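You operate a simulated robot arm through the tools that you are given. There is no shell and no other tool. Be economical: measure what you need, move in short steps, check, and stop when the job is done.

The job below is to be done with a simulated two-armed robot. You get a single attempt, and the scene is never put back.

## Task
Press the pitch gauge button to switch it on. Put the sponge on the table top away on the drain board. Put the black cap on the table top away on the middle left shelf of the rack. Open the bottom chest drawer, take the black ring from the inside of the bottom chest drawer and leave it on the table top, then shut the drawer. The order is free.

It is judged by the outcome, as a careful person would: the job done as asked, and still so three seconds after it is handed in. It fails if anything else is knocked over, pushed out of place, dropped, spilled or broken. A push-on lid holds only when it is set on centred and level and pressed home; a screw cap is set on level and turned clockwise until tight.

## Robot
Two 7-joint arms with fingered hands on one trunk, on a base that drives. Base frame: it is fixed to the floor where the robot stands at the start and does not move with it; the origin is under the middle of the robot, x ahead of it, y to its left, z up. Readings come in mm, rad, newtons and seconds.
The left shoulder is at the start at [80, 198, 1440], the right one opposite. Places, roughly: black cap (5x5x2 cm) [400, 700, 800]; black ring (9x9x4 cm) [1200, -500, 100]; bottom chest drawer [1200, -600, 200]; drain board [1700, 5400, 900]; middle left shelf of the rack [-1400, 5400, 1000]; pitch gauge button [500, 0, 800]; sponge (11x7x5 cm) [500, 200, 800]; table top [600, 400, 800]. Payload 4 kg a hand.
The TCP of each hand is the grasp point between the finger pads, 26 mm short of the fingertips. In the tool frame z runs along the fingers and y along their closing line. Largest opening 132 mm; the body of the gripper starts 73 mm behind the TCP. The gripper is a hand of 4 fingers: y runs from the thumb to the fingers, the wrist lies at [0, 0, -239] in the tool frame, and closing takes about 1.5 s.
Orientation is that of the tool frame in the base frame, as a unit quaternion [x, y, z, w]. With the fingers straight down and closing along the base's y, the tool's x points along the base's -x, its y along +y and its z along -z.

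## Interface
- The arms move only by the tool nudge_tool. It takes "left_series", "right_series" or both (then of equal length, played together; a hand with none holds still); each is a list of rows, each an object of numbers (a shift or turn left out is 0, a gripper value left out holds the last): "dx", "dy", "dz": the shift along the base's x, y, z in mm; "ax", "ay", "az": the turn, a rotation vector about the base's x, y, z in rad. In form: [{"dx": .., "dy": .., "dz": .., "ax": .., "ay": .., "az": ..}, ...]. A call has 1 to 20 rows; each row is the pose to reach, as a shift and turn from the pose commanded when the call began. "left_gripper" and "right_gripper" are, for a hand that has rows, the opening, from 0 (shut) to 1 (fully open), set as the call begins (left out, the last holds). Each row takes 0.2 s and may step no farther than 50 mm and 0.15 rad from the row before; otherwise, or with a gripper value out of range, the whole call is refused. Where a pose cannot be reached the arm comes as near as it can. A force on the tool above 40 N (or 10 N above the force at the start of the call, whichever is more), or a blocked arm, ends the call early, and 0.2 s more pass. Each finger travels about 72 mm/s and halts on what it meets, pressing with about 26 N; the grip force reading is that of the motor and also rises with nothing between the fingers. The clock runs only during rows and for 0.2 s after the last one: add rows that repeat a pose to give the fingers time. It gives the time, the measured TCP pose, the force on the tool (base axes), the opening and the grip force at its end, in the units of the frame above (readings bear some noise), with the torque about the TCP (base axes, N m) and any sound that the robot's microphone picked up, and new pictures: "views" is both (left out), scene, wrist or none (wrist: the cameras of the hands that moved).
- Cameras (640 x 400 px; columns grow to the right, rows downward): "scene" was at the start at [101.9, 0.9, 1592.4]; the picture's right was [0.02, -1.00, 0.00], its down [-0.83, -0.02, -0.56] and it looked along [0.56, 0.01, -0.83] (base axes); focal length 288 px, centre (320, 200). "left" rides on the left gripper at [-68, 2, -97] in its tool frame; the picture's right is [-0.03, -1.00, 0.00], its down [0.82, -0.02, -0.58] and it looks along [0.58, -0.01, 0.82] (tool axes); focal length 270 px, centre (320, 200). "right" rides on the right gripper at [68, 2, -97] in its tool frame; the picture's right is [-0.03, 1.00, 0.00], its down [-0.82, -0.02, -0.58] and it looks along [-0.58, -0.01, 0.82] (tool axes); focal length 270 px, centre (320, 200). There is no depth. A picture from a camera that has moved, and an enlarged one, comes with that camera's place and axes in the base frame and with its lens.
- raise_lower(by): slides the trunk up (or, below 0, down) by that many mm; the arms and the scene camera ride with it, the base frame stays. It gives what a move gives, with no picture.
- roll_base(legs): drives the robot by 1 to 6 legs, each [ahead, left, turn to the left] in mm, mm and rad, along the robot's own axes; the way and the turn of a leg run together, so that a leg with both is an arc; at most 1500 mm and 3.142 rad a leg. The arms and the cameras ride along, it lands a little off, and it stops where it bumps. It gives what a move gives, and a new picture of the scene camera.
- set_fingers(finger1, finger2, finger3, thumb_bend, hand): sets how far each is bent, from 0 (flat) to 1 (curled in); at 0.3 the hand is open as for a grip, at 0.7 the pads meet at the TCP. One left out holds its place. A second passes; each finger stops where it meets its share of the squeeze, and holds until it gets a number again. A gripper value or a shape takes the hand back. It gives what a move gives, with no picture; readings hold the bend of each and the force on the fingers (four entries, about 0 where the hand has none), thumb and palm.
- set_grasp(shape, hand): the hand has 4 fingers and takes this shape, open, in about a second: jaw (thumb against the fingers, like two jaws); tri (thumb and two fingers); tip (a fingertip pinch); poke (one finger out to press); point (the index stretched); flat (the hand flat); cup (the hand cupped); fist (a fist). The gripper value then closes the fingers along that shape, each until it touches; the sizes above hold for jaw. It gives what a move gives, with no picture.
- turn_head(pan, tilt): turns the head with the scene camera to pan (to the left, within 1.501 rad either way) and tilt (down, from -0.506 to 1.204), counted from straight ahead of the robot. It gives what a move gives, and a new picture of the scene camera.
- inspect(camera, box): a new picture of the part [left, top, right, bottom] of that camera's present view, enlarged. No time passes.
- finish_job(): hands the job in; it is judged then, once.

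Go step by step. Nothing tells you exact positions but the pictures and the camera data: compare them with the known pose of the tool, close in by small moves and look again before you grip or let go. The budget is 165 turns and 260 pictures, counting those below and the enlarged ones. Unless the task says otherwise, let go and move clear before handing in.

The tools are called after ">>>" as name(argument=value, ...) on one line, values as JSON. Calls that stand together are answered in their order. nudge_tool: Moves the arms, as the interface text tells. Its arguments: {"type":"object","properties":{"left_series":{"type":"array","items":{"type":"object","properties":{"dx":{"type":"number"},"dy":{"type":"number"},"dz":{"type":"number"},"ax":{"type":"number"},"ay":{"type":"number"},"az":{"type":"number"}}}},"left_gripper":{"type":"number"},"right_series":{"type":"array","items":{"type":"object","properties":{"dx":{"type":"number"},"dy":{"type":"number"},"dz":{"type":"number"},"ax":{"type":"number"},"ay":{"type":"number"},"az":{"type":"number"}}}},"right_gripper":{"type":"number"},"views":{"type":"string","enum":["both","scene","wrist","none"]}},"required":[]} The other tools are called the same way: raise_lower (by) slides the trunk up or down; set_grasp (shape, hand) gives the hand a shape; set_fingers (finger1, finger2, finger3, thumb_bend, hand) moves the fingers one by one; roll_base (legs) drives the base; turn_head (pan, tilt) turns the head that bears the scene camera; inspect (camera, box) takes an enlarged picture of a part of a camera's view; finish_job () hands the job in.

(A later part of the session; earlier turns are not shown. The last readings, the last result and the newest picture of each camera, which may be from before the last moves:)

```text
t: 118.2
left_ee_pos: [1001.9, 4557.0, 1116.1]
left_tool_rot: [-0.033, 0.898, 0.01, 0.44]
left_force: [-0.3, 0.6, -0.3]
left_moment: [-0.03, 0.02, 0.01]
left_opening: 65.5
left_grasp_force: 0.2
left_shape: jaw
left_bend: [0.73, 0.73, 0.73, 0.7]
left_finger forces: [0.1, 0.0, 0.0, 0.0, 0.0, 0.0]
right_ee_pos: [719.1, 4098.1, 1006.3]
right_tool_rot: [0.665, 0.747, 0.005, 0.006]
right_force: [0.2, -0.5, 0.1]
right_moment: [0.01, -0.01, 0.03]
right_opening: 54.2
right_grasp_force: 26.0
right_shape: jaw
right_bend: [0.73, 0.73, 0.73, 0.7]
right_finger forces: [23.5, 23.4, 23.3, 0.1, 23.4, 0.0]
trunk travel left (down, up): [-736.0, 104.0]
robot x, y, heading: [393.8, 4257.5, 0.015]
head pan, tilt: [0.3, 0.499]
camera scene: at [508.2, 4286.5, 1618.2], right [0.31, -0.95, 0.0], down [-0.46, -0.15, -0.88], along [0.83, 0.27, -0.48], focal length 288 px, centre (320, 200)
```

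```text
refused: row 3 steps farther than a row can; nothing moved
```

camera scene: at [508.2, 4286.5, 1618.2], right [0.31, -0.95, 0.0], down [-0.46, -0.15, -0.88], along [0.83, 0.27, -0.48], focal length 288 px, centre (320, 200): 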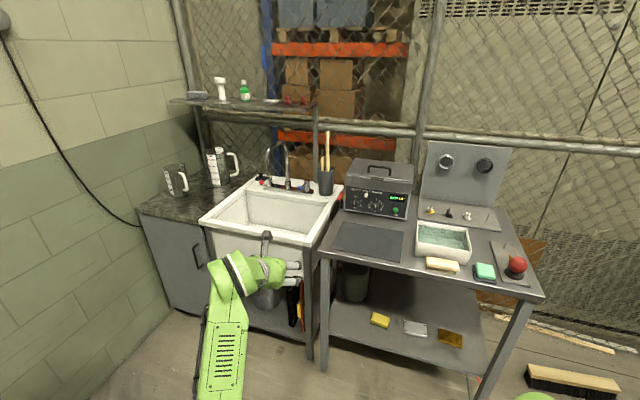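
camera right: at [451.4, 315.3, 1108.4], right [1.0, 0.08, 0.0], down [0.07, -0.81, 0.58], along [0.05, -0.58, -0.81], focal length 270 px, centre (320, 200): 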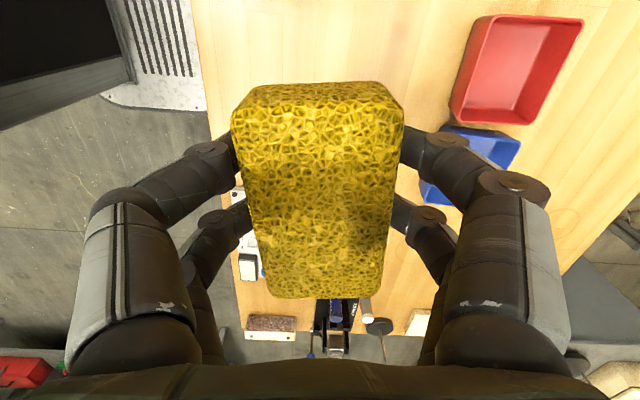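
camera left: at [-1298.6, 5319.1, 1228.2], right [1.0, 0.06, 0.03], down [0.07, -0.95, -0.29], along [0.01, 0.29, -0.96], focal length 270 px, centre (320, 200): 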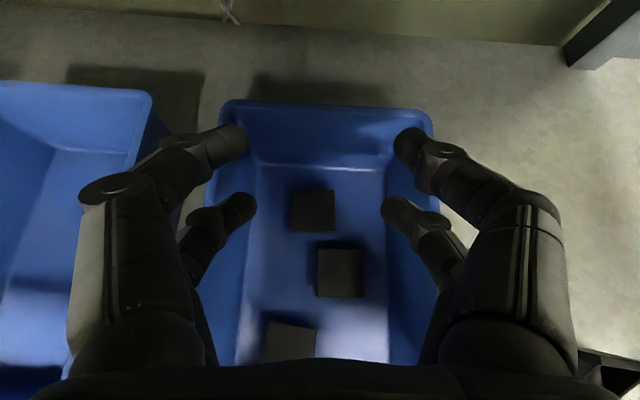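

>>> nudge_tool(left_series=[{"dx": -20, "dz": 15}, {"dx": -45, "dz": 30}, {"dx": -70, "dz": 45}, {"dx": -95, "dz": 60}, {"dx": -120, "dz": 75}, {"dx": -120, "dz": 75}], right_series=[{"dx": 26, "dy": 38, "dz": 4}, {"dx": 52, "dy": 76, "dz": 8}, {"dx": 78, "dy": 114, "dz": 12}, {"dx": 104, "dy": 152, "dz": 16}, {"dx": 130, "dy": 190, "dz": 20}, {"dx": 156, "dy": 228, "dz": 24}], views="scene")

```text
t: 119.6
left_ee_pos: [884.8, 4559.3, 1188.3]
left_tool_rot: [-0.034, 0.898, 0.01, 0.439]
left_force: [0.3, -0.5, 0.2]
left_moment: [0.0, 0.0, -0.02]
left_opening: 65.6
left_grasp_force: 0.0
left_shape: jaw
left_bend: [0.73, 0.73, 0.73, 0.7]
left_finger forces: [0.0, 0.0, 0.0, 0.1, 0.0, 0.1]
right_ee_pos: [875.7, 4328.7, 1029.9]
right_tool_rot: [0.664, 0.748, 0.002, 0.006]
right_force: [0.6, -0.6, -0.3]
right_moment: [-0.02, 0.03, 0.01]
right_opening: 54.2
right_grasp_force: 26.0
right_shape: jaw
right_bend: [0.73, 0.73, 0.73, 0.7]
right_finger forces: [23.5, 23.5, 23.5, 0.0, 23.4, 0.0]
right hand out of reach, approached as far as the arm can: row 1, 2, 3
trunk travel left (down, up): [-736.0, 104.0]
robot x, y, heading: [390.8, 4258.4, 0.017]
head pan, tilt: [0.3, 0.499]
camera scene: at [510.6, 4289.2, 1618.0], right [0.31, -0.95, 0.0], down [-0.46, -0.15, -0.88], along [0.83, 0.27, -0.48], focal length 288 px, centre (320, 200)
```

scene: 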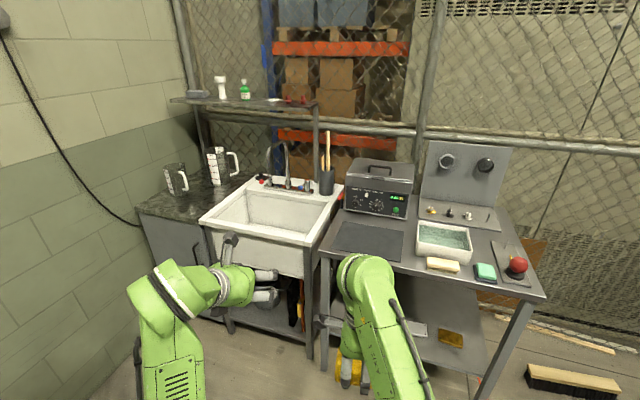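

>>> roll_base(legs=[[560, 0, -0.016], [0, 500, 0]])

```text
t: 125.4
left_ee_pos: [1444.6, 5056.9, 1189.1]
left_tool_rot: [-0.026, 0.897, 0.007, 0.441]
left_force: [-0.9, -0.3, 0.6]
left_moment: [0.02, 0.0, 0.0]
left_opening: 65.5
left_grasp_force: 0.0
left_shape: jaw
left_bend: [0.73, 0.73, 0.73, 0.7]
left_finger forces: [0.0, 0.0, 0.0, 0.0, 0.0, 0.0]
right_ee_pos: [1434.2, 4826.1, 1031.1]
right_tool_rot: [0.67, 0.743, 0.004, 0.006]
right_force: [-0.6, -0.1, -0.1]
right_moment: [0.0, -0.01, -0.01]
right_opening: 53.9
right_grasp_force: 26.6
right_shape: jaw
right_bend: [0.73, 0.73, 0.73, 0.7]
right_finger forces: [23.4, 23.5, 23.4, 0.0, 23.4, 0.0]
trunk travel left (down, up): [-736.0, 104.0]
robot x, y, heading: [949.9, 4764.8, 0.001]
head pan, tilt: [0.3, 0.499]
camera scene: at [1066.9, 4789.7, 1618.3], right [0.3, -0.95, 0.0], down [-0.46, -0.14, -0.88], along [0.84, 0.26, -0.48], focal length 288 px, centre (320, 200)
```

scene: 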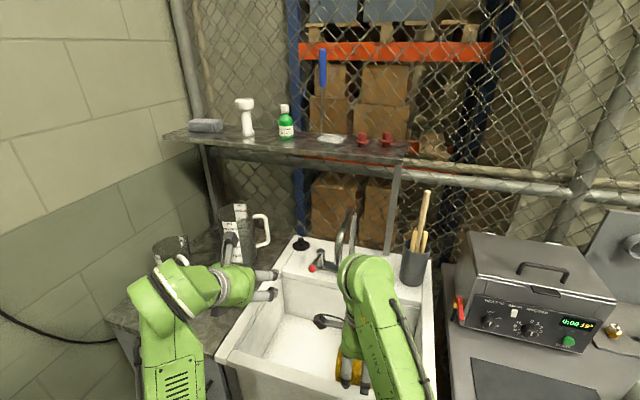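

The board's front edge now measures x≈1435, y≈5210–5570. I'll move left and slightly forward.

>>> roll_base(legs=[[0, 400, 0], [60, 0, 0]])

>>> inspect(camera="right", box=[0, 0, 640, 400])

>>> inspect(camera="left", box=[0, 0, 640, 400])

```text
t: 128.4
left_ee_pos: [1492.6, 5460.3, 1194.4]
left_tool_rot: [-0.028, 0.895, 0.008, 0.444]
left_force: [-1.0, -0.1, 0.5]
left_moment: [0.05, -0.03, 0.02]
left_opening: 65.7
left_grasp_force: 0.1
left_shape: jaw
left_bend: [0.73, 0.73, 0.73, 0.7]
left_finger forces: [0.0, 0.1, 0.0, 0.1, 0.0, 0.0]
right_ee_pos: [1483.2, 5227.8, 1036.5]
right_tool_rot: [0.669, 0.743, 0.008, 0.009]
right_force: [-0.3, 0.2, 0.1]
right_moment: [0.02, -0.12, 0.0]
right_opening: 54.4
right_grasp_force: 26.1
right_shape: jaw
right_bend: [0.73, 0.73, 0.73, 0.7]
right_finger forces: [23.5, 23.5, 23.5, 0.2, 23.3, 0.0]
trunk travel left (down, up): [-736.0, 104.0]
robot x, y, heading: [1005.8, 5169.0, 0.008]
head pan, tilt: [0.3, 0.499]
camera scene: at [1111.1, 5190.9, 1619.4], right [0.3, -0.95, 0.0], down [-0.45, -0.14, -0.88], along [0.84, 0.27, -0.47], focal length 288 px, centre (320, 200)
```

scene: 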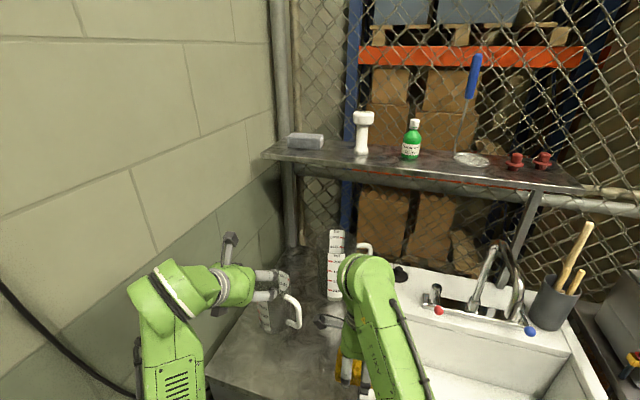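

```text
1.00 times, centred on (320, 200) of right
camera zoom: at [1475.6, 5295.5, 1133.1], right [1.0, 0.08, 0.02], down [0.05, -0.81, 0.58], along [0.07, -0.58, -0.81], focal length 270 px, centre (320, 200)
```

zoom: 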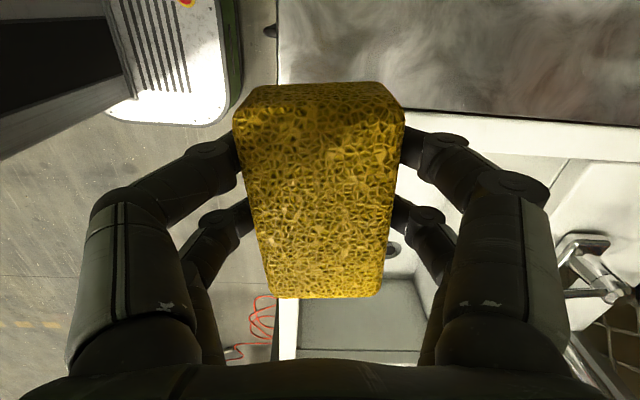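

```text
1.00 times, centred on (320, 200) of left
camera zoom: at [1456.9, 5460.5, 1307.3], right [0.07, -1.0, 0.03], down [-0.95, -0.08, -0.3], along [0.3, -0.01, -0.95], focal length 270 px, centre (320, 200)
```

zoom: 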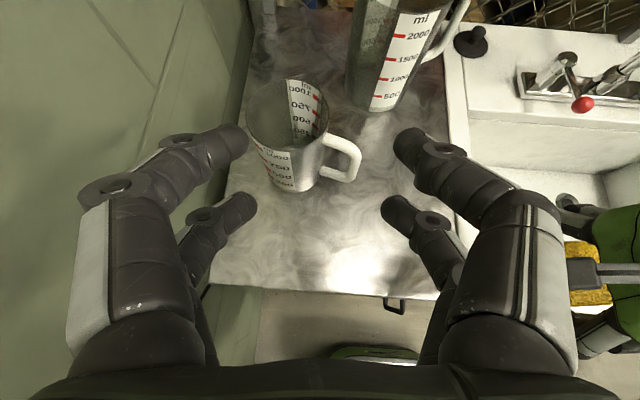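

The free front area is clear: I'll target sponge centre (1520, 5318). First pull the left hand back out of the way, then bring the right hand over.

>>> nudge_tool(left_series=[{"dx": -40, "dz": 5}, {"dx": -80, "dz": 10}, {"dx": -120, "dz": 10}], views="none")

>>> nudge_tool(right_series=[{"dx": 15, "dy": 35}, {"dx": 30, "dy": 70}, {"dx": 37, "dy": 90}], views="both")

```text
t: 129.2
left_ee_pos: [1383.0, 5454.4, 1207.3]
left_tool_rot: [-0.017, 0.894, 0.008, 0.448]
left_force: [0.6, 0.4, -0.1]
left_moment: [-0.01, -0.01, 0.01]
left_opening: 65.8
left_grasp_force: 0.0
left_shape: jaw
left_bend: [0.73, 0.73, 0.73, 0.7]
left_finger forces: [0.0, 0.1, 0.0, 0.1, 0.0, 0.1]
right_ee_pos: [1491.1, 5226.9, 1031.9]
right_tool_rot: [0.668, 0.744, 0.005, 0.005]
right_force: [0.3, -1.1, -0.6]
right_moment: [0.03, -0.01, 0.0]
right_opening: 54.3
right_grasp_force: 25.6
right_shape: jaw
right_bend: [0.73, 0.73, 0.73, 0.7]
right_finger forces: [23.5, 23.4, 23.5, 0.0, 23.4, 0.0]
trunk travel left (down, up): [-736.0, 104.0]
robot x, y, heading: [1005.9, 5164.9, 0.005]
head pan, tilt: [0.3, 0.499]
```

```text
t: 130.0
left_ee_pos: [1384.1, 5457.5, 1206.6]
left_tool_rot: [-0.021, 0.895, 0.01, 0.446]
left_force: [0.2, 0.7, -0.2]
left_moment: [-0.01, 0.0, -0.02]
left_opening: 65.7
left_grasp_force: 0.1
left_shape: jaw
left_bend: [0.73, 0.73, 0.73, 0.7]
left_finger forces: [0.0, 0.0, 0.1, 0.0, 0.0, 0.0]
right_ee_pos: [1530.2, 5321.5, 1033.0]
right_tool_rot: [0.668, 0.744, 0.006, 0.005]
right_force: [1.1, -0.3, -0.1]
right_moment: [-0.01, 0.01, 0.02]
right_opening: 53.8
right_grasp_force: 26.1
right_shape: jaw
right_bend: [0.73, 0.73, 0.73, 0.7]
right_finger forces: [23.6, 23.3, 23.5, 0.1, 23.4, 0.1]
trunk travel left (down, up): [-736.0, 104.0]
robot x, y, heading: [1006.8, 5164.8, 0.009]
head pan, tilt: [0.3, 0.499]
camera scene: at [1126.6, 5193.3, 1618.1], right [0.3, -0.95, 0.0], down [-0.46, -0.14, -0.88], along [0.84, 0.26, -0.48], focal length 288 px, centre (320, 200)
camera right: at [1522.7, 5388.1, 1129.1], right [1.0, 0.08, 0.02], down [0.06, -0.81, 0.58], along [0.06, -0.58, -0.81], focal length 270 px, centre (320, 200)
```

scene: 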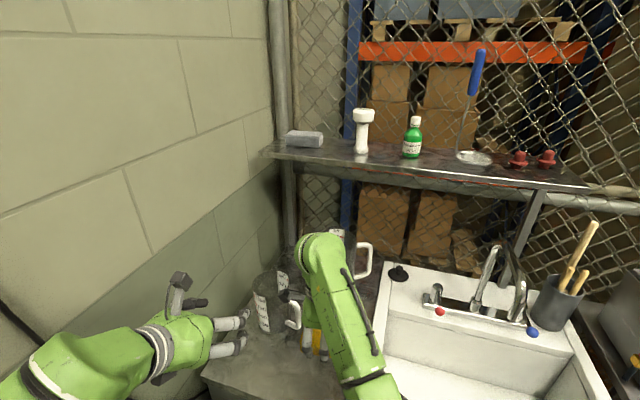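
right: 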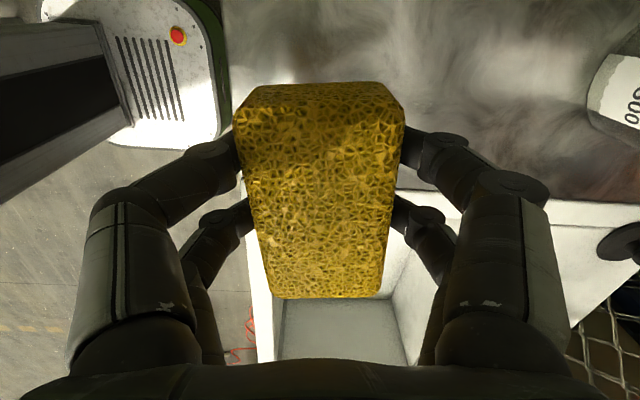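

Clear below. Lowering toward the board.

>>> nudge_tool(right_series=[{"dz": -35, "dx": -4}, {"dz": -70, "dx": -6}, {"dz": -90, "dx": -6}], views="wrist")

>>> turn_head(pan=0.25, tilt=0.9)

```text
t: 130.8
left_ee_pos: [1382.7, 5458.8, 1206.1]
left_tool_rot: [-0.022, 0.894, 0.01, 0.447]
left_force: [-0.3, 1.5, 0.9]
left_moment: [-0.01, 0.0, 0.01]
left_opening: 65.9
left_grasp_force: 0.0
left_shape: jaw
left_bend: [0.73, 0.73, 0.73, 0.7]
left_finger forces: [0.0, 0.0, 0.0, 0.1, 0.0, 0.0]
right_ee_pos: [1523.2, 5318.4, 943.3]
right_tool_rot: [0.669, 0.744, 0.005, 0.006]
right_force: [0.1, 0.7, -0.1]
right_moment: [-0.03, -0.01, -0.03]
right_opening: 54.2
right_grasp_force: 25.9
right_shape: jaw
right_bend: [0.73, 0.73, 0.73, 0.7]
right_finger forces: [23.5, 23.5, 23.5, 0.1, 23.4, 0.1]
trunk travel left (down, up): [-736.0, 104.0]
robot x, y, heading: [1008.2, 5162.6, 0.009]
head pan, tilt: [0.3, 0.499]
camera right: at [1517.0, 5385.3, 1040.0], right [1.0, 0.08, 0.02], down [0.06, -0.81, 0.58], along [0.06, -0.58, -0.82], focal length 270 px, centre (320, 200)
```

right: 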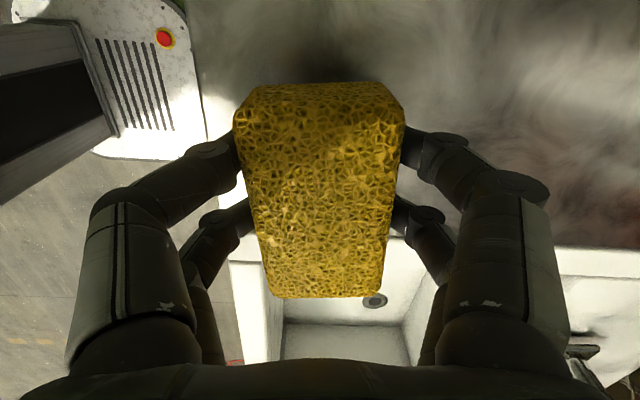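

```text
t: 131.7
left_ee_pos: [1382.3, 5459.6, 1206.4]
left_tool_rot: [-0.024, 0.894, 0.011, 0.447]
left_force: [-0.4, 0.1, -0.8]
left_moment: [0.04, -0.02, 0.04]
left_opening: 65.5
left_grasp_force: 0.0
left_shape: jaw
left_bend: [0.73, 0.73, 0.73, 0.7]
left_finger forces: [0.0, 0.1, 0.0, 0.0, 0.1, 0.1]
right_ee_pos: [1525.2, 5317.0, 942.8]
right_tool_rot: [0.668, 0.744, 0.005, 0.007]
right_force: [0.1, -0.8, -0.7]
right_moment: [0.0, -0.02, 0.01]
right_opening: 53.8
right_grasp_force: 26.2
right_shape: jaw
right_bend: [0.73, 0.73, 0.73, 0.7]
right_finger forces: [23.5, 23.4, 23.4, 0.0, 23.4, 0.1]
trunk travel left (down, up): [-736.0, 104.0]
robot x, y, heading: [1004.9, 5166.9, 0.007]
head pan, tilt: [0.25, 0.901]
camera scene: at [1111.3, 5184.5, 1584.4], right [0.25, -0.97, 0.0], down [-0.76, -0.2, -0.62], along [0.6, 0.16, -0.78], focal length 288 px, centre (320, 200)
```

scene: 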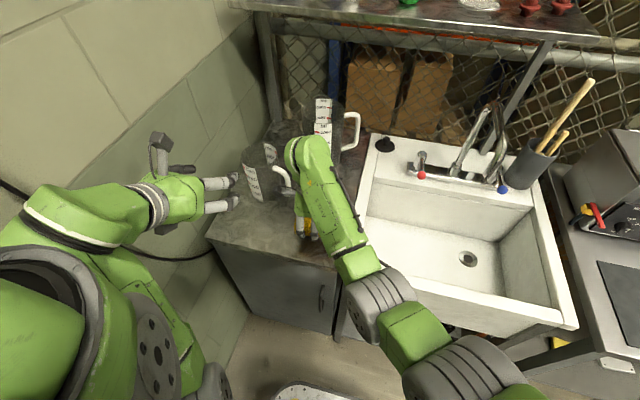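

>>> nudge_tool(right_series=[{"dz": -8}, {"dz": -15}, {"dz": -20}, {"dz": -24}, {"dz": -28}, {"dz": -32}], views="wrist")

```text
t: 133.1
left_ee_pos: [1382.0, 5461.2, 1206.2]
left_tool_rot: [-0.024, 0.894, 0.012, 0.447]
left_force: [0.0, -0.8, 0.3]
left_moment: [0.01, -0.03, -0.01]
left_opening: 65.5
left_grasp_force: 0.1
left_shape: jaw
left_bend: [0.73, 0.73, 0.73, 0.7]
left_finger forces: [0.0, 0.0, 0.0, 0.1, 0.1, 0.0]
right_ee_pos: [1523.7, 5319.5, 908.6]
right_tool_rot: [0.669, 0.744, 0.005, 0.006]
right_force: [0.0, -0.4, 0.6]
right_moment: [0.01, 0.03, 0.0]
right_opening: 53.8
right_grasp_force: 25.0
right_shape: jaw
right_bend: [0.73, 0.73, 0.73, 0.7]
right_finger forces: [23.6, 23.3, 23.5, 0.0, 23.4, 0.0]
trunk travel left (down, up): [-736.0, 104.0]
robot x, y, heading: [1001.9, 5165.9, 0.011]
head pan, tilt: [0.25, 0.901]
camera right: at [1516.4, 5386.2, 1005.9], right [1.0, 0.08, 0.01], down [0.06, -0.81, 0.58], along [0.06, -0.58, -0.81], focal length 270 px, centre (320, 200)
```

right: 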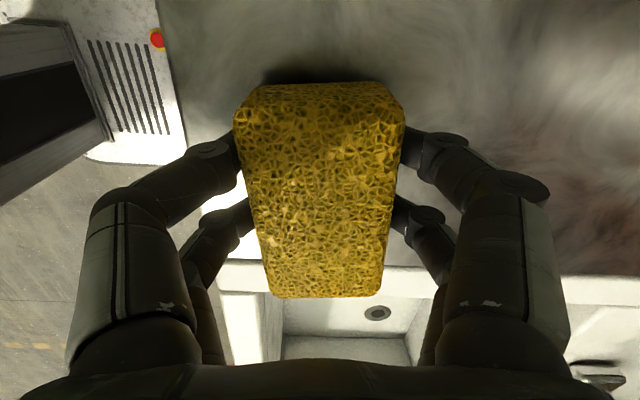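

>>> nudge_tool(right_series=[{"dz": -4}, {"dz": -8}, {"dz": -12}, {"dz": -15}, {"dz": -18}, {"dz": -21}], views="wrist")

```text
t: 134.5
left_ee_pos: [1380.4, 5458.5, 1206.8]
left_tool_rot: [-0.025, 0.894, 0.012, 0.448]
left_force: [-0.2, 0.0, 0.2]
left_moment: [0.02, 0.04, 0.0]
left_opening: 65.5
left_grasp_force: 0.0
left_shape: jaw
left_bend: [0.73, 0.73, 0.73, 0.7]
left_finger forces: [0.0, 0.0, 0.0, 0.0, 0.0, 0.0]
right_ee_pos: [1524.3, 5319.3, 891.5]
right_tool_rot: [0.668, 0.745, 0.008, 0.007]
right_force: [0.4, 0.0, 12.3]
right_moment: [0.0, 0.34, -0.01]
right_opening: 54.2
right_grasp_force: 26.5
right_shape: jaw
right_bend: [0.73, 0.73, 0.74, 0.7]
right_finger forces: [25.6, 25.2, 25.1, 0.0, 25.5, 0.1]
trunk travel left (down, up): [-736.0, 104.0]
robot x, y, heading: [1010.0, 5164.4, 0.008]
head pan, tilt: [0.25, 0.901]
camera right: at [1516.1, 5386.7, 988.6], right [1.0, 0.08, 0.02], down [0.06, -0.81, 0.58], along [0.06, -0.57, -0.82], focal length 270 px, centre (320, 200)
```

right: 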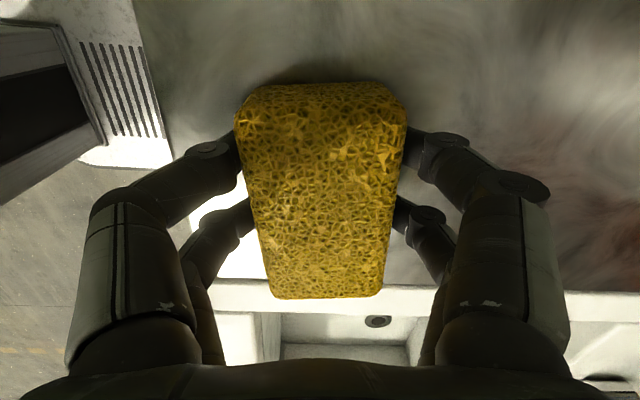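

The sponge touches the board. Relieving, then releasing.

>>> nudge_tool(right_series=[{"dz": 3}, {"dz": 4}], views="none")

>>> nudge_tool(right_series=[{"dz": 0}, {"dz": 0}, {"dz": 0}, {"dz": 0}, {"dz": 0}, {"dz": 0}], right_gripper=0.9, views="wrist")

```text
t: 135.1
left_ee_pos: [1380.3, 5460.7, 1206.6]
left_tool_rot: [-0.025, 0.894, 0.012, 0.447]
left_force: [-0.4, -0.1, 0.0]
left_moment: [-0.03, -0.02, 0.01]
left_opening: 66.0
left_grasp_force: 0.0
left_shape: jaw
left_bend: [0.73, 0.73, 0.73, 0.7]
left_finger forces: [0.0, 0.0, 0.0, 0.0, 0.0, 0.0]
right_ee_pos: [1524.4, 5319.3, 891.3]
right_tool_rot: [0.669, 0.744, 0.005, 0.006]
right_force: [1.3, 1.3, 3.5]
right_moment: [0.07, 0.12, -0.05]
right_opening: 54.0
right_grasp_force: 25.5
right_shape: jaw
right_bend: [0.73, 0.73, 0.74, 0.7]
right_finger forces: [25.8, 25.2, 25.0, 0.0, 24.8, 0.0]
trunk travel left (down, up): [-736.0, 104.0]
robot x, y, heading: [1006.1, 5166.7, 0.005]
head pan, tilt: [0.25, 0.901]
```

```text
t: 136.5
left_ee_pos: [1381.7, 5460.7, 1205.2]
left_tool_rot: [-0.025, 0.894, 0.012, 0.446]
left_force: [0.6, -0.4, -0.1]
left_moment: [0.04, -0.01, 0.01]
left_opening: 65.8
left_grasp_force: 0.0
left_shape: jaw
left_bend: [0.73, 0.73, 0.73, 0.7]
left_finger forces: [0.0, 0.1, 0.0, 0.0, 0.0, 0.0]
right_ee_pos: [1523.9, 5319.0, 892.4]
right_tool_rot: [0.669, 0.743, 0.004, 0.007]
right_force: [0.0, -0.8, 0.2]
right_moment: [0.0, -0.06, 0.01]
right_opening: 118.7
right_grasp_force: 0.0
right_shape: jaw
right_bend: [0.48, 0.48, 0.48, 0.33]
right_finger forces: [0.0, 0.0, 0.0, 0.0, 0.0, 0.1]
trunk travel left (down, up): [-736.0, 104.0]
robot x, y, heading: [1005.6, 5164.5, 0.007]
head pan, tilt: [0.25, 0.901]
camera right: at [1516.8, 5386.4, 989.2], right [1.0, 0.08, 0.02], down [0.06, -0.81, 0.58], along [0.06, -0.58, -0.81], focal length 270 px, centre (320, 200)
```

right: 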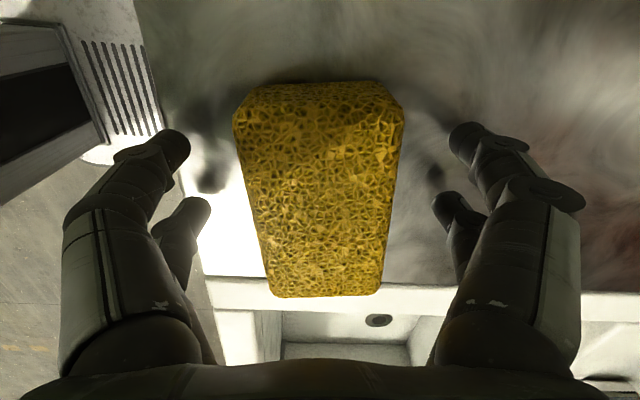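

Released; lifting straight up and checking.

>>> nudge_tool(right_series=[{"dz": 30}, {"dz": 75}, {"dz": 120}, {"dz": 165}], views="both")

```text
t: 137.5
left_ee_pos: [1381.2, 5460.3, 1207.0]
left_tool_rot: [-0.026, 0.894, 0.013, 0.448]
left_force: [-0.6, 0.0, -0.5]
left_moment: [0.02, 0.0, 0.03]
left_opening: 65.6
left_grasp_force: 0.2
left_shape: jaw
left_bend: [0.73, 0.73, 0.73, 0.7]
left_finger forces: [0.1, 0.1, 0.0, 0.0, 0.1, 0.0]
right_ee_pos: [1520.4, 5320.2, 1058.8]
right_tool_rot: [0.668, 0.744, 0.003, 0.007]
right_force: [-0.1, 0.4, -0.5]
right_moment: [0.02, -0.04, 0.02]
right_opening: 118.8
right_grasp_force: 0.2
right_shape: jaw
right_bend: [0.48, 0.48, 0.48, 0.33]
right_finger forces: [0.1, 0.0, 0.0, 0.1, 0.0, 0.0]
trunk travel left (down, up): [-736.0, 104.0]
robot x, y, heading: [1009.5, 5165.7, 0.006]
head pan, tilt: [0.25, 0.901]
camera scene: at [1110.4, 5184.1, 1584.4], right [0.25, -0.97, 0.0], down [-0.76, -0.2, -0.62], along [0.6, 0.16, -0.78], focal length 288 px, centre (320, 200)
camera right: at [1513.5, 5387.3, 1155.8], right [1.0, 0.08, 0.01], down [0.06, -0.81, 0.58], along [0.06, -0.58, -0.81], focal length 270 px, centre (320, 200)
```

scene: 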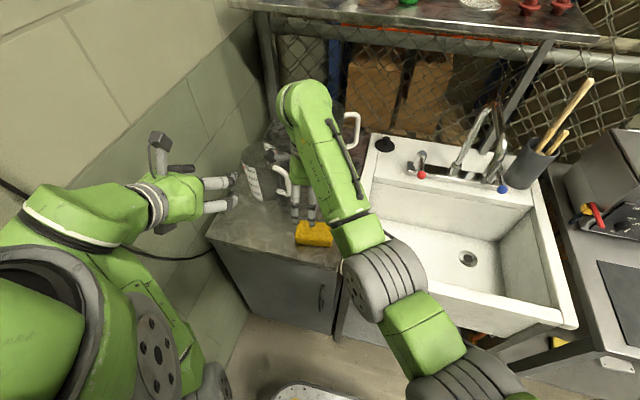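
right: 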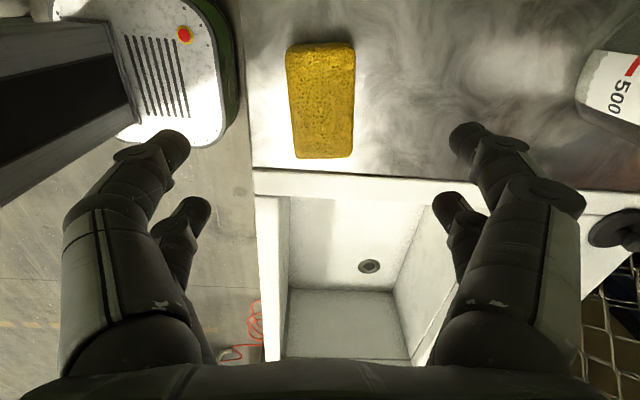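

The sponge sits on the drain board. Now I'll retrace my path back toward the work area and the chest.

>>> roll_base(legs=[[-60, 0, 0], [0, -900, 0], [-1400, 0, 0]])

>>> roll_base(legs=[[-170, -1400, 0], [0, -1400, 0], [0, -1400, 0]])

```text
t: 149.5
left_ee_pos: [-78.2, 4553.3, 1206.6]
left_tool_rot: [-0.016, 0.895, 0.008, 0.447]
left_force: [0.1, 0.0, 1.2]
left_moment: [-0.03, -0.01, 0.0]
left_opening: 65.5
left_grasp_force: 0.1
left_shape: jaw
left_bend: [0.73, 0.73, 0.73, 0.7]
left_finger forces: [0.1, 0.0, 0.1, 0.0, 0.0, 0.1]
right_ee_pos: [56.9, 4407.9, 1059.3]
right_tool_rot: [0.676, 0.737, 0.005, 0.006]
right_force: [-0.7, 0.1, -0.8]
right_moment: [0.03, -0.02, -0.03]
right_opening: 118.9
right_grasp_force: 0.0
right_shape: jaw
right_bend: [0.48, 0.48, 0.48, 0.33]
right_finger forces: [0.0, 0.0, 0.0, 0.0, 0.0, 0.1]
trunk travel left (down, up): [-736.0, 104.0]
robot x, y, heading: [-462.3, 4265.4, -0.017]
head pan, tilt: [0.25, 0.901]
camera scene: at [-355.5, 4282.9, 1584.3], right [0.23, -0.97, 0.0], down [-0.76, -0.18, -0.62], along [0.6, 0.14, -0.78], focal length 288 px, centre (320, 200)
```

scene: 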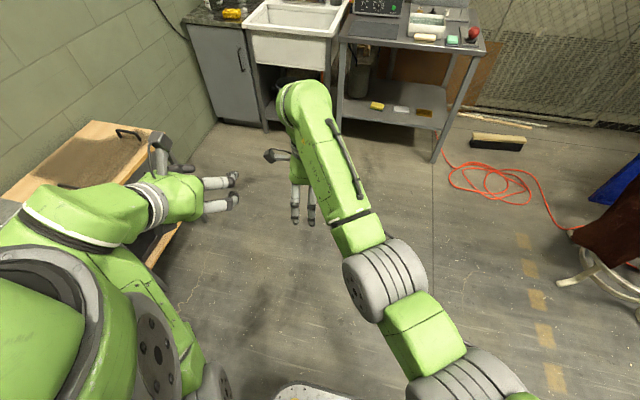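

```text
t: 169.7
left_ee_pos: [-226.5, 367.7, 1208.0]
left_tool_rot: [-0.029, 0.893, 0.015, 0.449]
left_force: [0.8, -0.5, 0.3]
left_moment: [0.02, -0.01, 0.01]
left_opening: 65.8
left_grasp_force: 0.0
left_shape: jaw
left_bend: [0.73, 0.73, 0.73, 0.7]
left_finger forces: [0.0, 0.0, 0.0, 0.0, 0.1, 0.1]
right_ee_pos: [-87.1, 228.8, 1059.7]
right_tool_rot: [0.664, 0.747, 0.005, 0.007]
right_force: [0.0, 0.3, -0.2]
right_moment: [0.03, -0.03, 0.02]
right_opening: 118.6
right_grasp_force: 0.1
right_shape: jaw
right_bend: [0.48, 0.48, 0.48, 0.33]
right_finger forces: [0.1, 0.0, 0.1, 0.0, 0.0, 0.0]
trunk travel left (down, up): [-736.0, 104.0]
robot x, y, heading: [-598.5, 67.5, 0.017]
head pan, tilt: [0.25, 0.901]
camera scene: at [-494.9, 88.8, 1584.3], right [0.26, -0.96, 0.0], down [-0.76, -0.21, -0.62], along [0.6, 0.16, -0.78], focal length 288 px, centre (320, 200)
```

scene: 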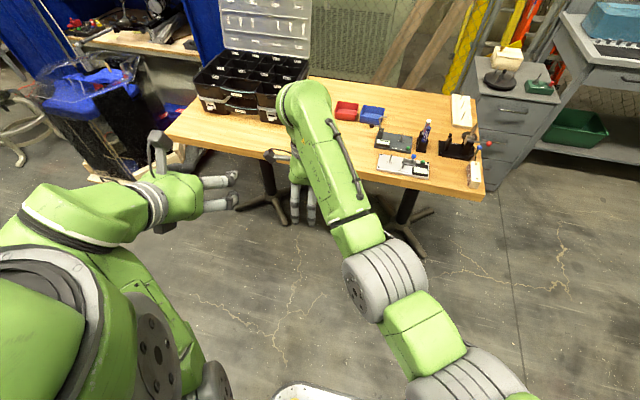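

>>> turn_head(pan=-0.5, tilt=0.6)

```text
t: 170.8
left_ee_pos: [-226.6, 368.2, 1207.6]
left_tool_rot: [-0.029, 0.893, 0.016, 0.449]
left_force: [0.3, -0.8, 0.4]
left_moment: [0.01, 0.04, 0.0]
left_opening: 65.5
left_grasp_force: 0.1
left_shape: jaw
left_bend: [0.73, 0.73, 0.73, 0.7]
left_finger forces: [0.0, 0.0, 0.0, 0.0, 0.0, 0.1]
right_ee_pos: [-86.2, 227.1, 1057.9]
right_tool_rot: [0.664, 0.747, 0.005, 0.007]
right_force: [-0.5, 0.4, -0.3]
right_moment: [-0.02, -0.01, 0.0]
right_opening: 118.9
right_grasp_force: 0.0
right_shape: jaw
right_bend: [0.48, 0.48, 0.48, 0.33]
right_finger forces: [0.1, 0.0, 0.1, 0.0, 0.0, 0.0]
trunk travel left (down, up): [-736.0, 104.0]
robot x, y, heading: [-599.5, 71.1, 0.015]
head pan, tilt: [-0.499, 0.6]
camera scene: at [-489.5, 27.3, 1609.0], right [-0.46, -0.89, 0.0], down [-0.5, 0.26, -0.82], along [0.73, -0.38, -0.57], focal length 288 px, centre (320, 200)
```

scene: 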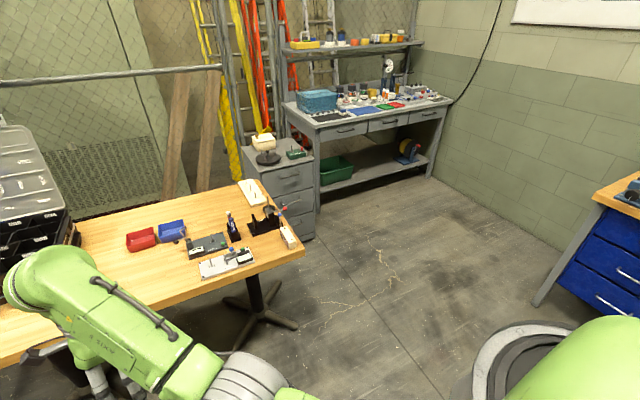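

The floor is clear. The chest front is about x≈1100, y from -383 to -770, top z≈700. I'll drive in front of it.

>>> roll_base(legs=[[0, -870, 0], [700, 0, 0]])

>>> turn_head(pan=0.15, tilt=0.7)

```text
t: 178.8
left_ee_pos: [499.1, -503.3, 1209.7]
left_tool_rot: [-0.018, 0.893, 0.011, 0.45]
left_force: [-0.3, 0.3, 0.5]
left_moment: [0.01, 0.03, 0.01]
left_opening: 65.7
left_grasp_force: 0.0
left_shape: jaw
left_bend: [0.73, 0.73, 0.73, 0.7]
left_finger forces: [0.0, 0.0, 0.1, 0.0, 0.0, 0.0]
right_ee_pos: [634.8, -645.8, 1059.2]
right_tool_rot: [0.674, 0.739, 0.005, 0.007]
right_force: [-0.6, -0.4, -0.6]
right_moment: [-0.02, -0.02, 0.01]
right_opening: 118.8
right_grasp_force: 0.1
right_shape: jaw
right_bend: [0.48, 0.48, 0.48, 0.33]
right_finger forces: [0.0, 0.1, 0.0, 0.1, 0.1, 0.2]
trunk travel left (down, up): [-736.0, 104.0]
robot x, y, heading: [121.0, -789.3, -0.006]
head pan, tilt: [-0.499, 0.6]
camera scene: at [226.8, -836.4, 1609.3], right [-0.49, -0.87, 0.0], down [-0.49, 0.27, -0.83], along [0.72, -0.4, -0.56], focal length 288 px, centre (320, 200)
```

scene: 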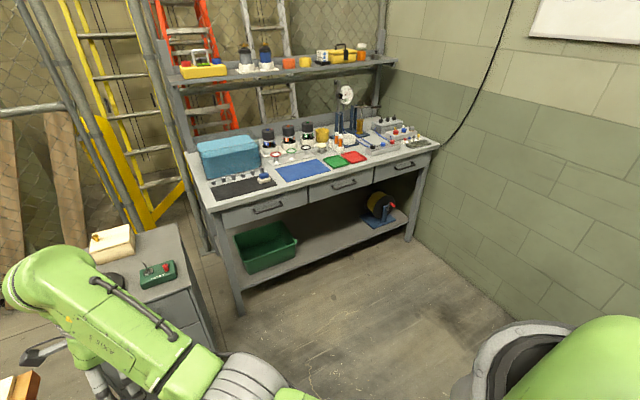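

```text
t: 179.8
left_ee_pos: [501.0, -502.7, 1208.0]
left_tool_rot: [-0.017, 0.893, 0.011, 0.45]
left_force: [-0.9, -0.9, 0.1]
left_moment: [-0.02, 0.0, 0.01]
left_opening: 65.6
left_grasp_force: 0.1
left_shape: jaw
left_bend: [0.73, 0.73, 0.73, 0.7]
left_finger forces: [0.0, 0.0, 0.1, 0.0, 0.1, 0.0]
right_ee_pos: [636.8, -645.9, 1058.2]
right_tool_rot: [0.674, 0.739, 0.005, 0.006]
right_force: [0.3, 1.1, 0.0]
right_moment: [0.03, 0.07, 0.02]
right_opening: 118.7
right_grasp_force: 0.0
right_shape: jaw
right_bend: [0.48, 0.48, 0.48, 0.33]
right_finger forces: [0.1, 0.0, 0.0, 0.1, 0.1, 0.0]
trunk travel left (down, up): [-736.0, 104.0]
robot x, y, heading: [121.7, -791.9, -0.008]
head pan, tilt: [0.15, 0.7]
camera scene: at [235.5, -781.5, 1600.4], right [0.14, -0.99, 0.0], down [-0.64, -0.09, -0.76], along [0.76, 0.11, -0.64], focal length 288 px, centre (320, 200)
```

scene: 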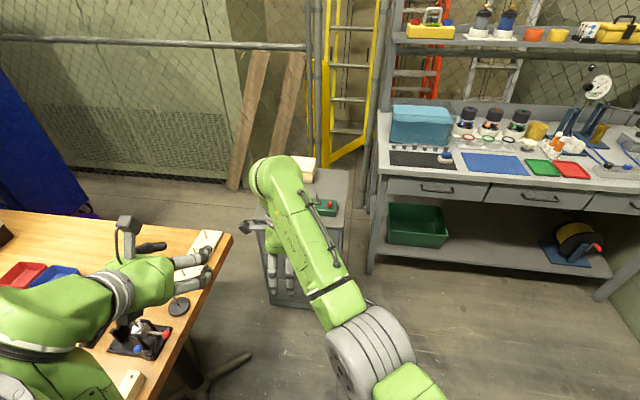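

I'll move the right arm aside to see the chest.

>>> nudge_tool(right_series=[{"dy": -45, "az": 0.14}, {"dy": -90, "az": 0.28}, {"dy": -135, "az": 0.42}, {"dy": -180, "az": 0.56}, {"dy": -225, "az": 0.7}, {"dy": -270, "az": 0.84}, {"dy": -300, "dx": -20, "az": 0.98}, {"dy": -320, "dx": -40, "az": 1.12}], views="none")

>>> turn_head(pan=0.2, tilt=0.8)

>>> inspect(camera="scene", box=[200, 100, 400, 300])

```text
t: 181.6
left_ee_pos: [499.1, -504.8, 1208.4]
left_tool_rot: [-0.017, 0.893, 0.011, 0.449]
left_force: [-0.1, -0.7, 0.0]
left_moment: [0.0, 0.02, 0.01]
left_opening: 65.9
left_grasp_force: 0.0
left_shape: jaw
left_bend: [0.73, 0.73, 0.73, 0.7]
left_finger forces: [0.1, 0.0, 0.0, 0.0, 0.0, 0.0]
right_ee_pos: [606.4, -966.4, 1041.7]
right_tool_rot: [0.178, 0.984, 0.007, 0.004]
right_force: [0.2, -0.2, 0.7]
right_moment: [-0.01, -0.01, -0.04]
right_opening: 118.5
right_grasp_force: 0.0
right_shape: jaw
right_bend: [0.48, 0.48, 0.48, 0.33]
right_finger forces: [0.0, 0.1, 0.0, 0.0, 0.0, 0.0]
right hand out of reach, approached as far as the arm can: row 7, 8
trunk travel left (down, up): [-736.0, 104.0]
robot x, y, heading: [121.0, -792.2, -0.009]
head pan, tilt: [0.15, 0.7]
```

```text
t: 182.3
left_ee_pos: [500.3, -502.9, 1209.9]
left_tool_rot: [-0.017, 0.893, 0.011, 0.449]
left_force: [-0.4, -0.6, -0.3]
left_moment: [0.02, -0.04, -0.01]
left_opening: 65.8
left_grasp_force: 0.1
left_shape: jaw
left_bend: [0.73, 0.73, 0.73, 0.7]
left_finger forces: [0.1, 0.0, 0.0, 0.1, 0.0, 0.0]
right_ee_pos: [607.4, -964.8, 1041.3]
right_tool_rot: [0.179, 0.984, 0.007, 0.002]
right_force: [1.0, 0.1, -0.3]
right_moment: [0.0, 0.03, 0.0]
right_opening: 118.8
right_grasp_force: 0.1
right_shape: jaw
right_bend: [0.48, 0.48, 0.48, 0.33]
right_finger forces: [0.1, 0.0, 0.1, 0.1, 0.1, 0.1]
trunk travel left (down, up): [-736.0, 104.0]
robot x, y, heading: [122.6, -793.7, -0.013]
head pan, tilt: [0.201, 0.799]
camera scene: at [230.2, -778.4, 1592.3], right [0.19, -0.98, 0.0], down [-0.7, -0.14, -0.7], along [0.68, 0.13, -0.72], focal length 288 px, centre (320, 200)
```

scene: 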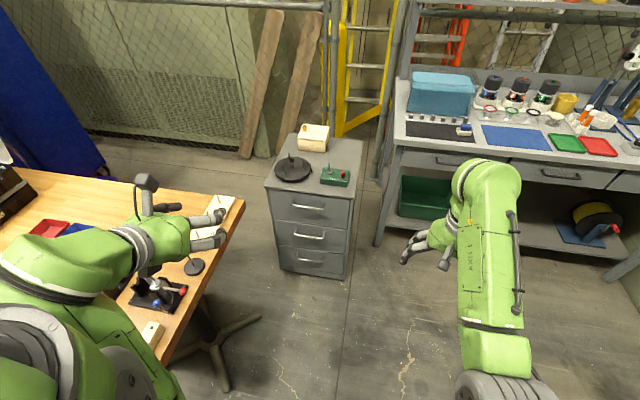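

```text
2.00 times, centred on (300, 200) of scene
camera zoom: at [230.2, -778.4, 1592.3], right [0.19, -0.98, 0.0], down [-0.7, -0.14, -0.7], along [0.68, 0.13, -0.72], focal length 575 px, centre (360, 200)
```

zoom: 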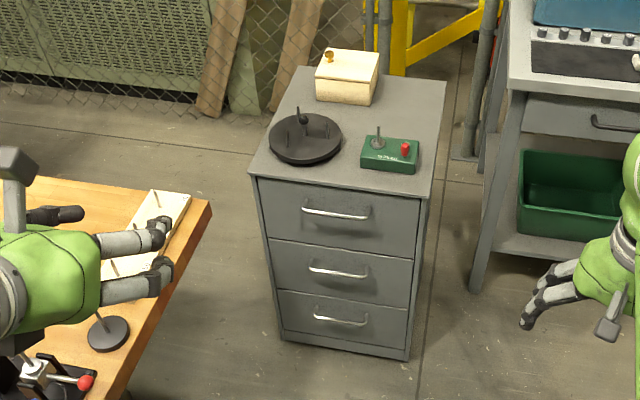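

The bottom handle is at about (1080, -564, 199), 145 mm wide. I'll use the left hand: roll it so it closes vertically (fingers will point forward), all done in free air first.

>>> nudge_tool(left_series=[{"ax": -0.112, "az": 0.084}, {"ax": -0.224, "az": 0.168}, {"ax": -0.336, "az": 0.252}, {"ax": -0.448, "az": 0.336}, {"ax": -0.56, "az": 0.42}, {"ax": -0.672, "az": 0.504}, {"ax": -0.784, "az": 0.588}, {"ax": -0.896, "az": 0.672}, {"ax": -1.008, "az": 0.756}, {"ax": -1.12, "az": 0.84}, {"ax": -1.232, "az": 0.924}], views="scene")

```text
t: 184.7
left_ee_pos: [500.5, -502.2, 1208.5]
left_tool_rot: [-0.637, 0.638, -0.302, 0.309]
left_force: [-0.5, 0.4, 0.1]
left_moment: [0.01, 0.01, -0.03]
left_opening: 65.8
left_grasp_force: 0.1
left_shape: jaw
left_bend: [0.73, 0.73, 0.73, 0.7]
left_finger forces: [0.0, 0.0, 0.1, 0.0, 0.0, 0.0]
right_ee_pos: [607.8, -966.5, 1041.6]
right_tool_rot: [0.178, 0.984, 0.007, 0.003]
right_force: [-0.6, -0.5, 0.1]
right_moment: [-0.03, 0.01, 0.01]
right_opening: 118.6
right_grasp_force: 0.0
right_shape: jaw
right_bend: [0.48, 0.48, 0.48, 0.33]
right_finger forces: [0.0, 0.1, 0.0, 0.0, 0.1, 0.0]
trunk travel left (down, up): [-736.0, 104.0]
robot x, y, heading: [119.5, -789.9, -0.013]
head pan, tilt: [0.201, 0.799]
camera scene: at [230.6, -778.0, 1592.3], right [0.19, -0.98, 0.0], down [-0.7, -0.14, -0.7], along [0.68, 0.13, -0.72], focal length 288 px, centre (320, 200)
```

scene: 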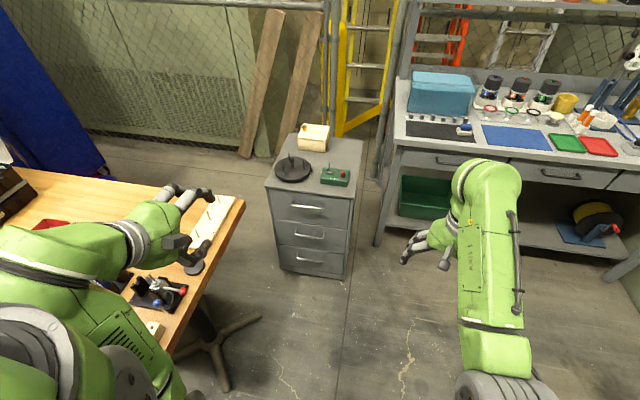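

Orientation works. I'll strafe slightly away from the table and lower the trunk, checking.

>>> roll_base(legs=[[0, -75, 0.01]])

>>> raise_lower(by=-350)

>>> turn_head(pan=0.5, tilt=0.6)

```text
t: 185.7
left_ee_pos: [496.8, -564.7, 1206.6]
left_tool_rot: [0.641, -0.635, 0.304, -0.307]
left_force: [-0.2, 1.2, 0.1]
left_moment: [-0.06, -0.01, -0.06]
left_opening: 65.9
left_grasp_force: 0.1
left_shape: jaw
left_bend: [0.73, 0.73, 0.73, 0.7]
left_finger forces: [0.0, 0.1, 0.1, 0.0, 0.0, 0.0]
right_ee_pos: [608.5, -1027.8, 1043.0]
right_tool_rot: [0.173, 0.985, 0.003, 0.004]
right_force: [0.0, -0.1, 0.3]
right_moment: [-0.05, 0.0, 0.02]
right_opening: 118.6
right_grasp_force: 0.0
right_shape: jaw
right_bend: [0.48, 0.48, 0.48, 0.33]
right_finger forces: [0.0, 0.0, 0.0, 0.0, 0.0, 0.0]
trunk travel left (down, up): [-736.0, 104.0]
robot x, y, heading: [122.6, -866.9, 0.002]
head pan, tilt: [0.201, 0.799]
camera scene: at [229.9, -839.6, 1592.1], right [0.2, -0.98, 0.01], down [-0.7, -0.15, -0.7], along [0.68, 0.14, -0.72], focal length 288 px, centre (320, 200)
```

scene: 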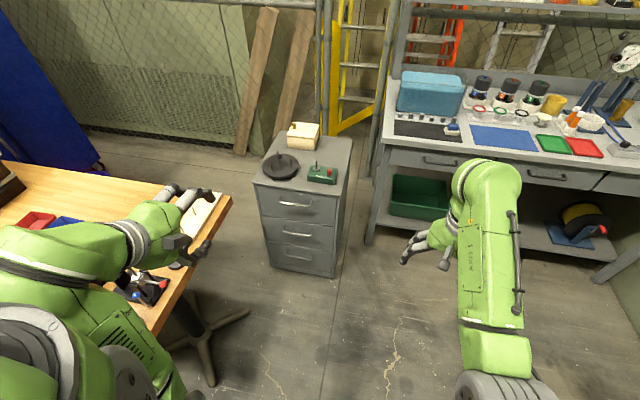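

```text
t: 189.2
left_ee_pos: [496.8, -573.2, 858.1]
left_tool_rot: [0.639, -0.636, 0.3, -0.311]
left_force: [-0.4, 0.6, 0.9]
left_moment: [-0.02, -0.02, 0.0]
left_opening: 65.7
left_grasp_force: 0.1
left_shape: jaw
left_bend: [0.73, 0.73, 0.73, 0.7]
left_finger forces: [0.0, 0.0, 0.1, 0.0, 0.0, 0.1]
right_ee_pos: [608.5, -1034.7, 692.8]
right_tool_rot: [0.173, 0.985, 0.008, 0.002]
right_force: [-0.2, 0.8, 0.0]
right_moment: [0.01, -0.01, 0.01]
right_opening: 118.8
right_grasp_force: 0.0
right_shape: jaw
right_bend: [0.48, 0.48, 0.48, 0.33]
right_finger forces: [0.0, 0.1, 0.0, 0.0, 0.0, 0.0]
trunk travel left (down, up): [-386.0, 454.0]
robot x, y, heading: [115.3, -866.8, 0.002]
head pan, tilt: [0.201, 0.799]
```

```text
t: 190.0
left_ee_pos: [497.7, -573.5, 858.4]
left_tool_rot: [0.639, -0.636, 0.3, -0.31]
left_force: [-0.1, 0.2, 0.3]
left_moment: [-0.04, -0.03, 0.0]
left_opening: 65.9
left_grasp_force: 0.0
left_shape: jaw
left_bend: [0.73, 0.73, 0.73, 0.7]
left_finger forces: [0.0, 0.0, 0.0, 0.0, 0.1, 0.0]
right_ee_pos: [609.7, -1034.2, 691.8]
right_tool_rot: [0.173, 0.985, 0.008, 0.003]
right_force: [-0.3, 0.1, 0.5]
right_moment: [-0.01, 0.01, -0.01]
right_opening: 118.6
right_grasp_force: 0.0
right_shape: jaw
right_bend: [0.48, 0.48, 0.48, 0.33]
right_finger forces: [0.0, 0.0, 0.0, 0.0, 0.0, 0.0]
trunk travel left (down, up): [-386.0, 454.0]
robot x, y, heading: [120.9, -867.9, 0.005]
head pan, tilt: [0.499, 0.6]
camera scene: at [228.5, -825.4, 1259.1], right [0.48, -0.88, 0.0], down [-0.5, -0.27, -0.82], along [0.72, 0.4, -0.57], focal length 288 px, centre (320, 200)
```

scene: 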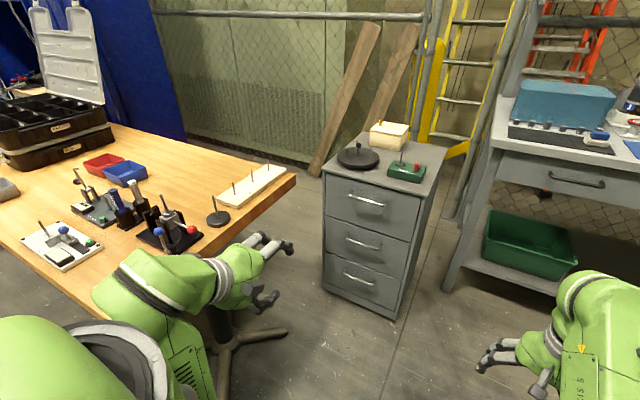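

The arm is clear of the table edge. Lowering further.

>>> raise_lower(by=-370)

>>> turn_head(pan=0.3, tilt=0.5)

```text
t: 193.5
left_ee_pos: [497.1, -573.0, 488.8]
left_tool_rot: [0.64, -0.636, 0.3, -0.309]
left_force: [0.6, 0.0, 0.2]
left_moment: [0.0, 0.03, -0.02]
left_opening: 65.7
left_grasp_force: 0.1
left_shape: jaw
left_bend: [0.73, 0.73, 0.73, 0.7]
left_finger forces: [0.0, 0.1, 0.0, 0.0, 0.0, 0.1]
right_ee_pos: [608.8, -1034.0, 322.0]
right_tool_rot: [0.173, 0.985, 0.007, 0.003]
right_force: [-0.1, 0.5, 0.1]
right_moment: [0.01, 0.0, -0.01]
right_opening: 118.6
right_grasp_force: 0.1
right_shape: jaw
right_bend: [0.48, 0.48, 0.48, 0.33]
right_finger forces: [0.0, 0.0, 0.0, 0.0, 0.2, 0.0]
trunk travel left (down, up): [-16.0, 824.0]
robot x, y, heading: [123.7, -872.4, 0.002]
head pan, tilt: [0.499, 0.6]
```

```text
t: 194.3
left_ee_pos: [496.5, -573.5, 488.7]
left_tool_rot: [0.64, -0.636, 0.3, -0.309]
left_force: [0.0, -0.4, 0.2]
left_moment: [0.03, -0.02, -0.01]
left_opening: 65.9
left_grasp_force: 0.0
left_shape: jaw
left_bend: [0.73, 0.73, 0.73, 0.7]
left_finger forces: [0.0, 0.0, 0.1, 0.1, 0.1, 0.1]
right_ee_pos: [608.2, -1034.3, 321.6]
right_tool_rot: [0.172, 0.985, 0.007, 0.004]
right_force: [-0.7, 0.1, -0.4]
right_moment: [0.02, -0.01, 0.03]
right_opening: 118.5
right_grasp_force: 0.0
right_shape: jaw
right_bend: [0.48, 0.48, 0.48, 0.33]
right_finger forces: [0.1, 0.1, 0.0, 0.0, 0.1, 0.0]
trunk travel left (down, up): [-16.0, 824.0]
robot x, y, heading: [119.4, -866.6, 0.006]
head pan, tilt: [0.3, 0.499]
camera scene: at [237.8, -840.6, 898.2], right [0.3, -0.95, 0.0], down [-0.46, -0.14, -0.88], along [0.84, 0.26, -0.48], focal length 288 px, centre (320, 200)
```

scene: 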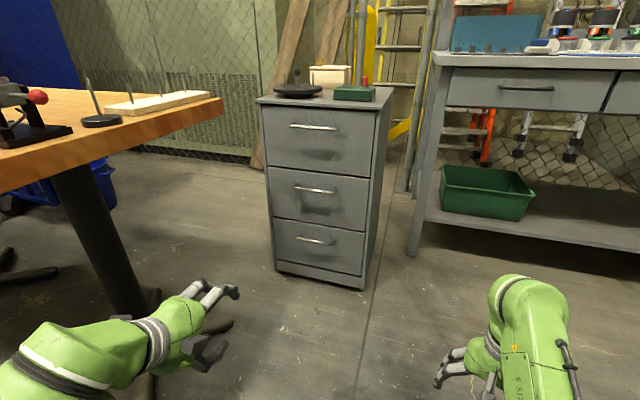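

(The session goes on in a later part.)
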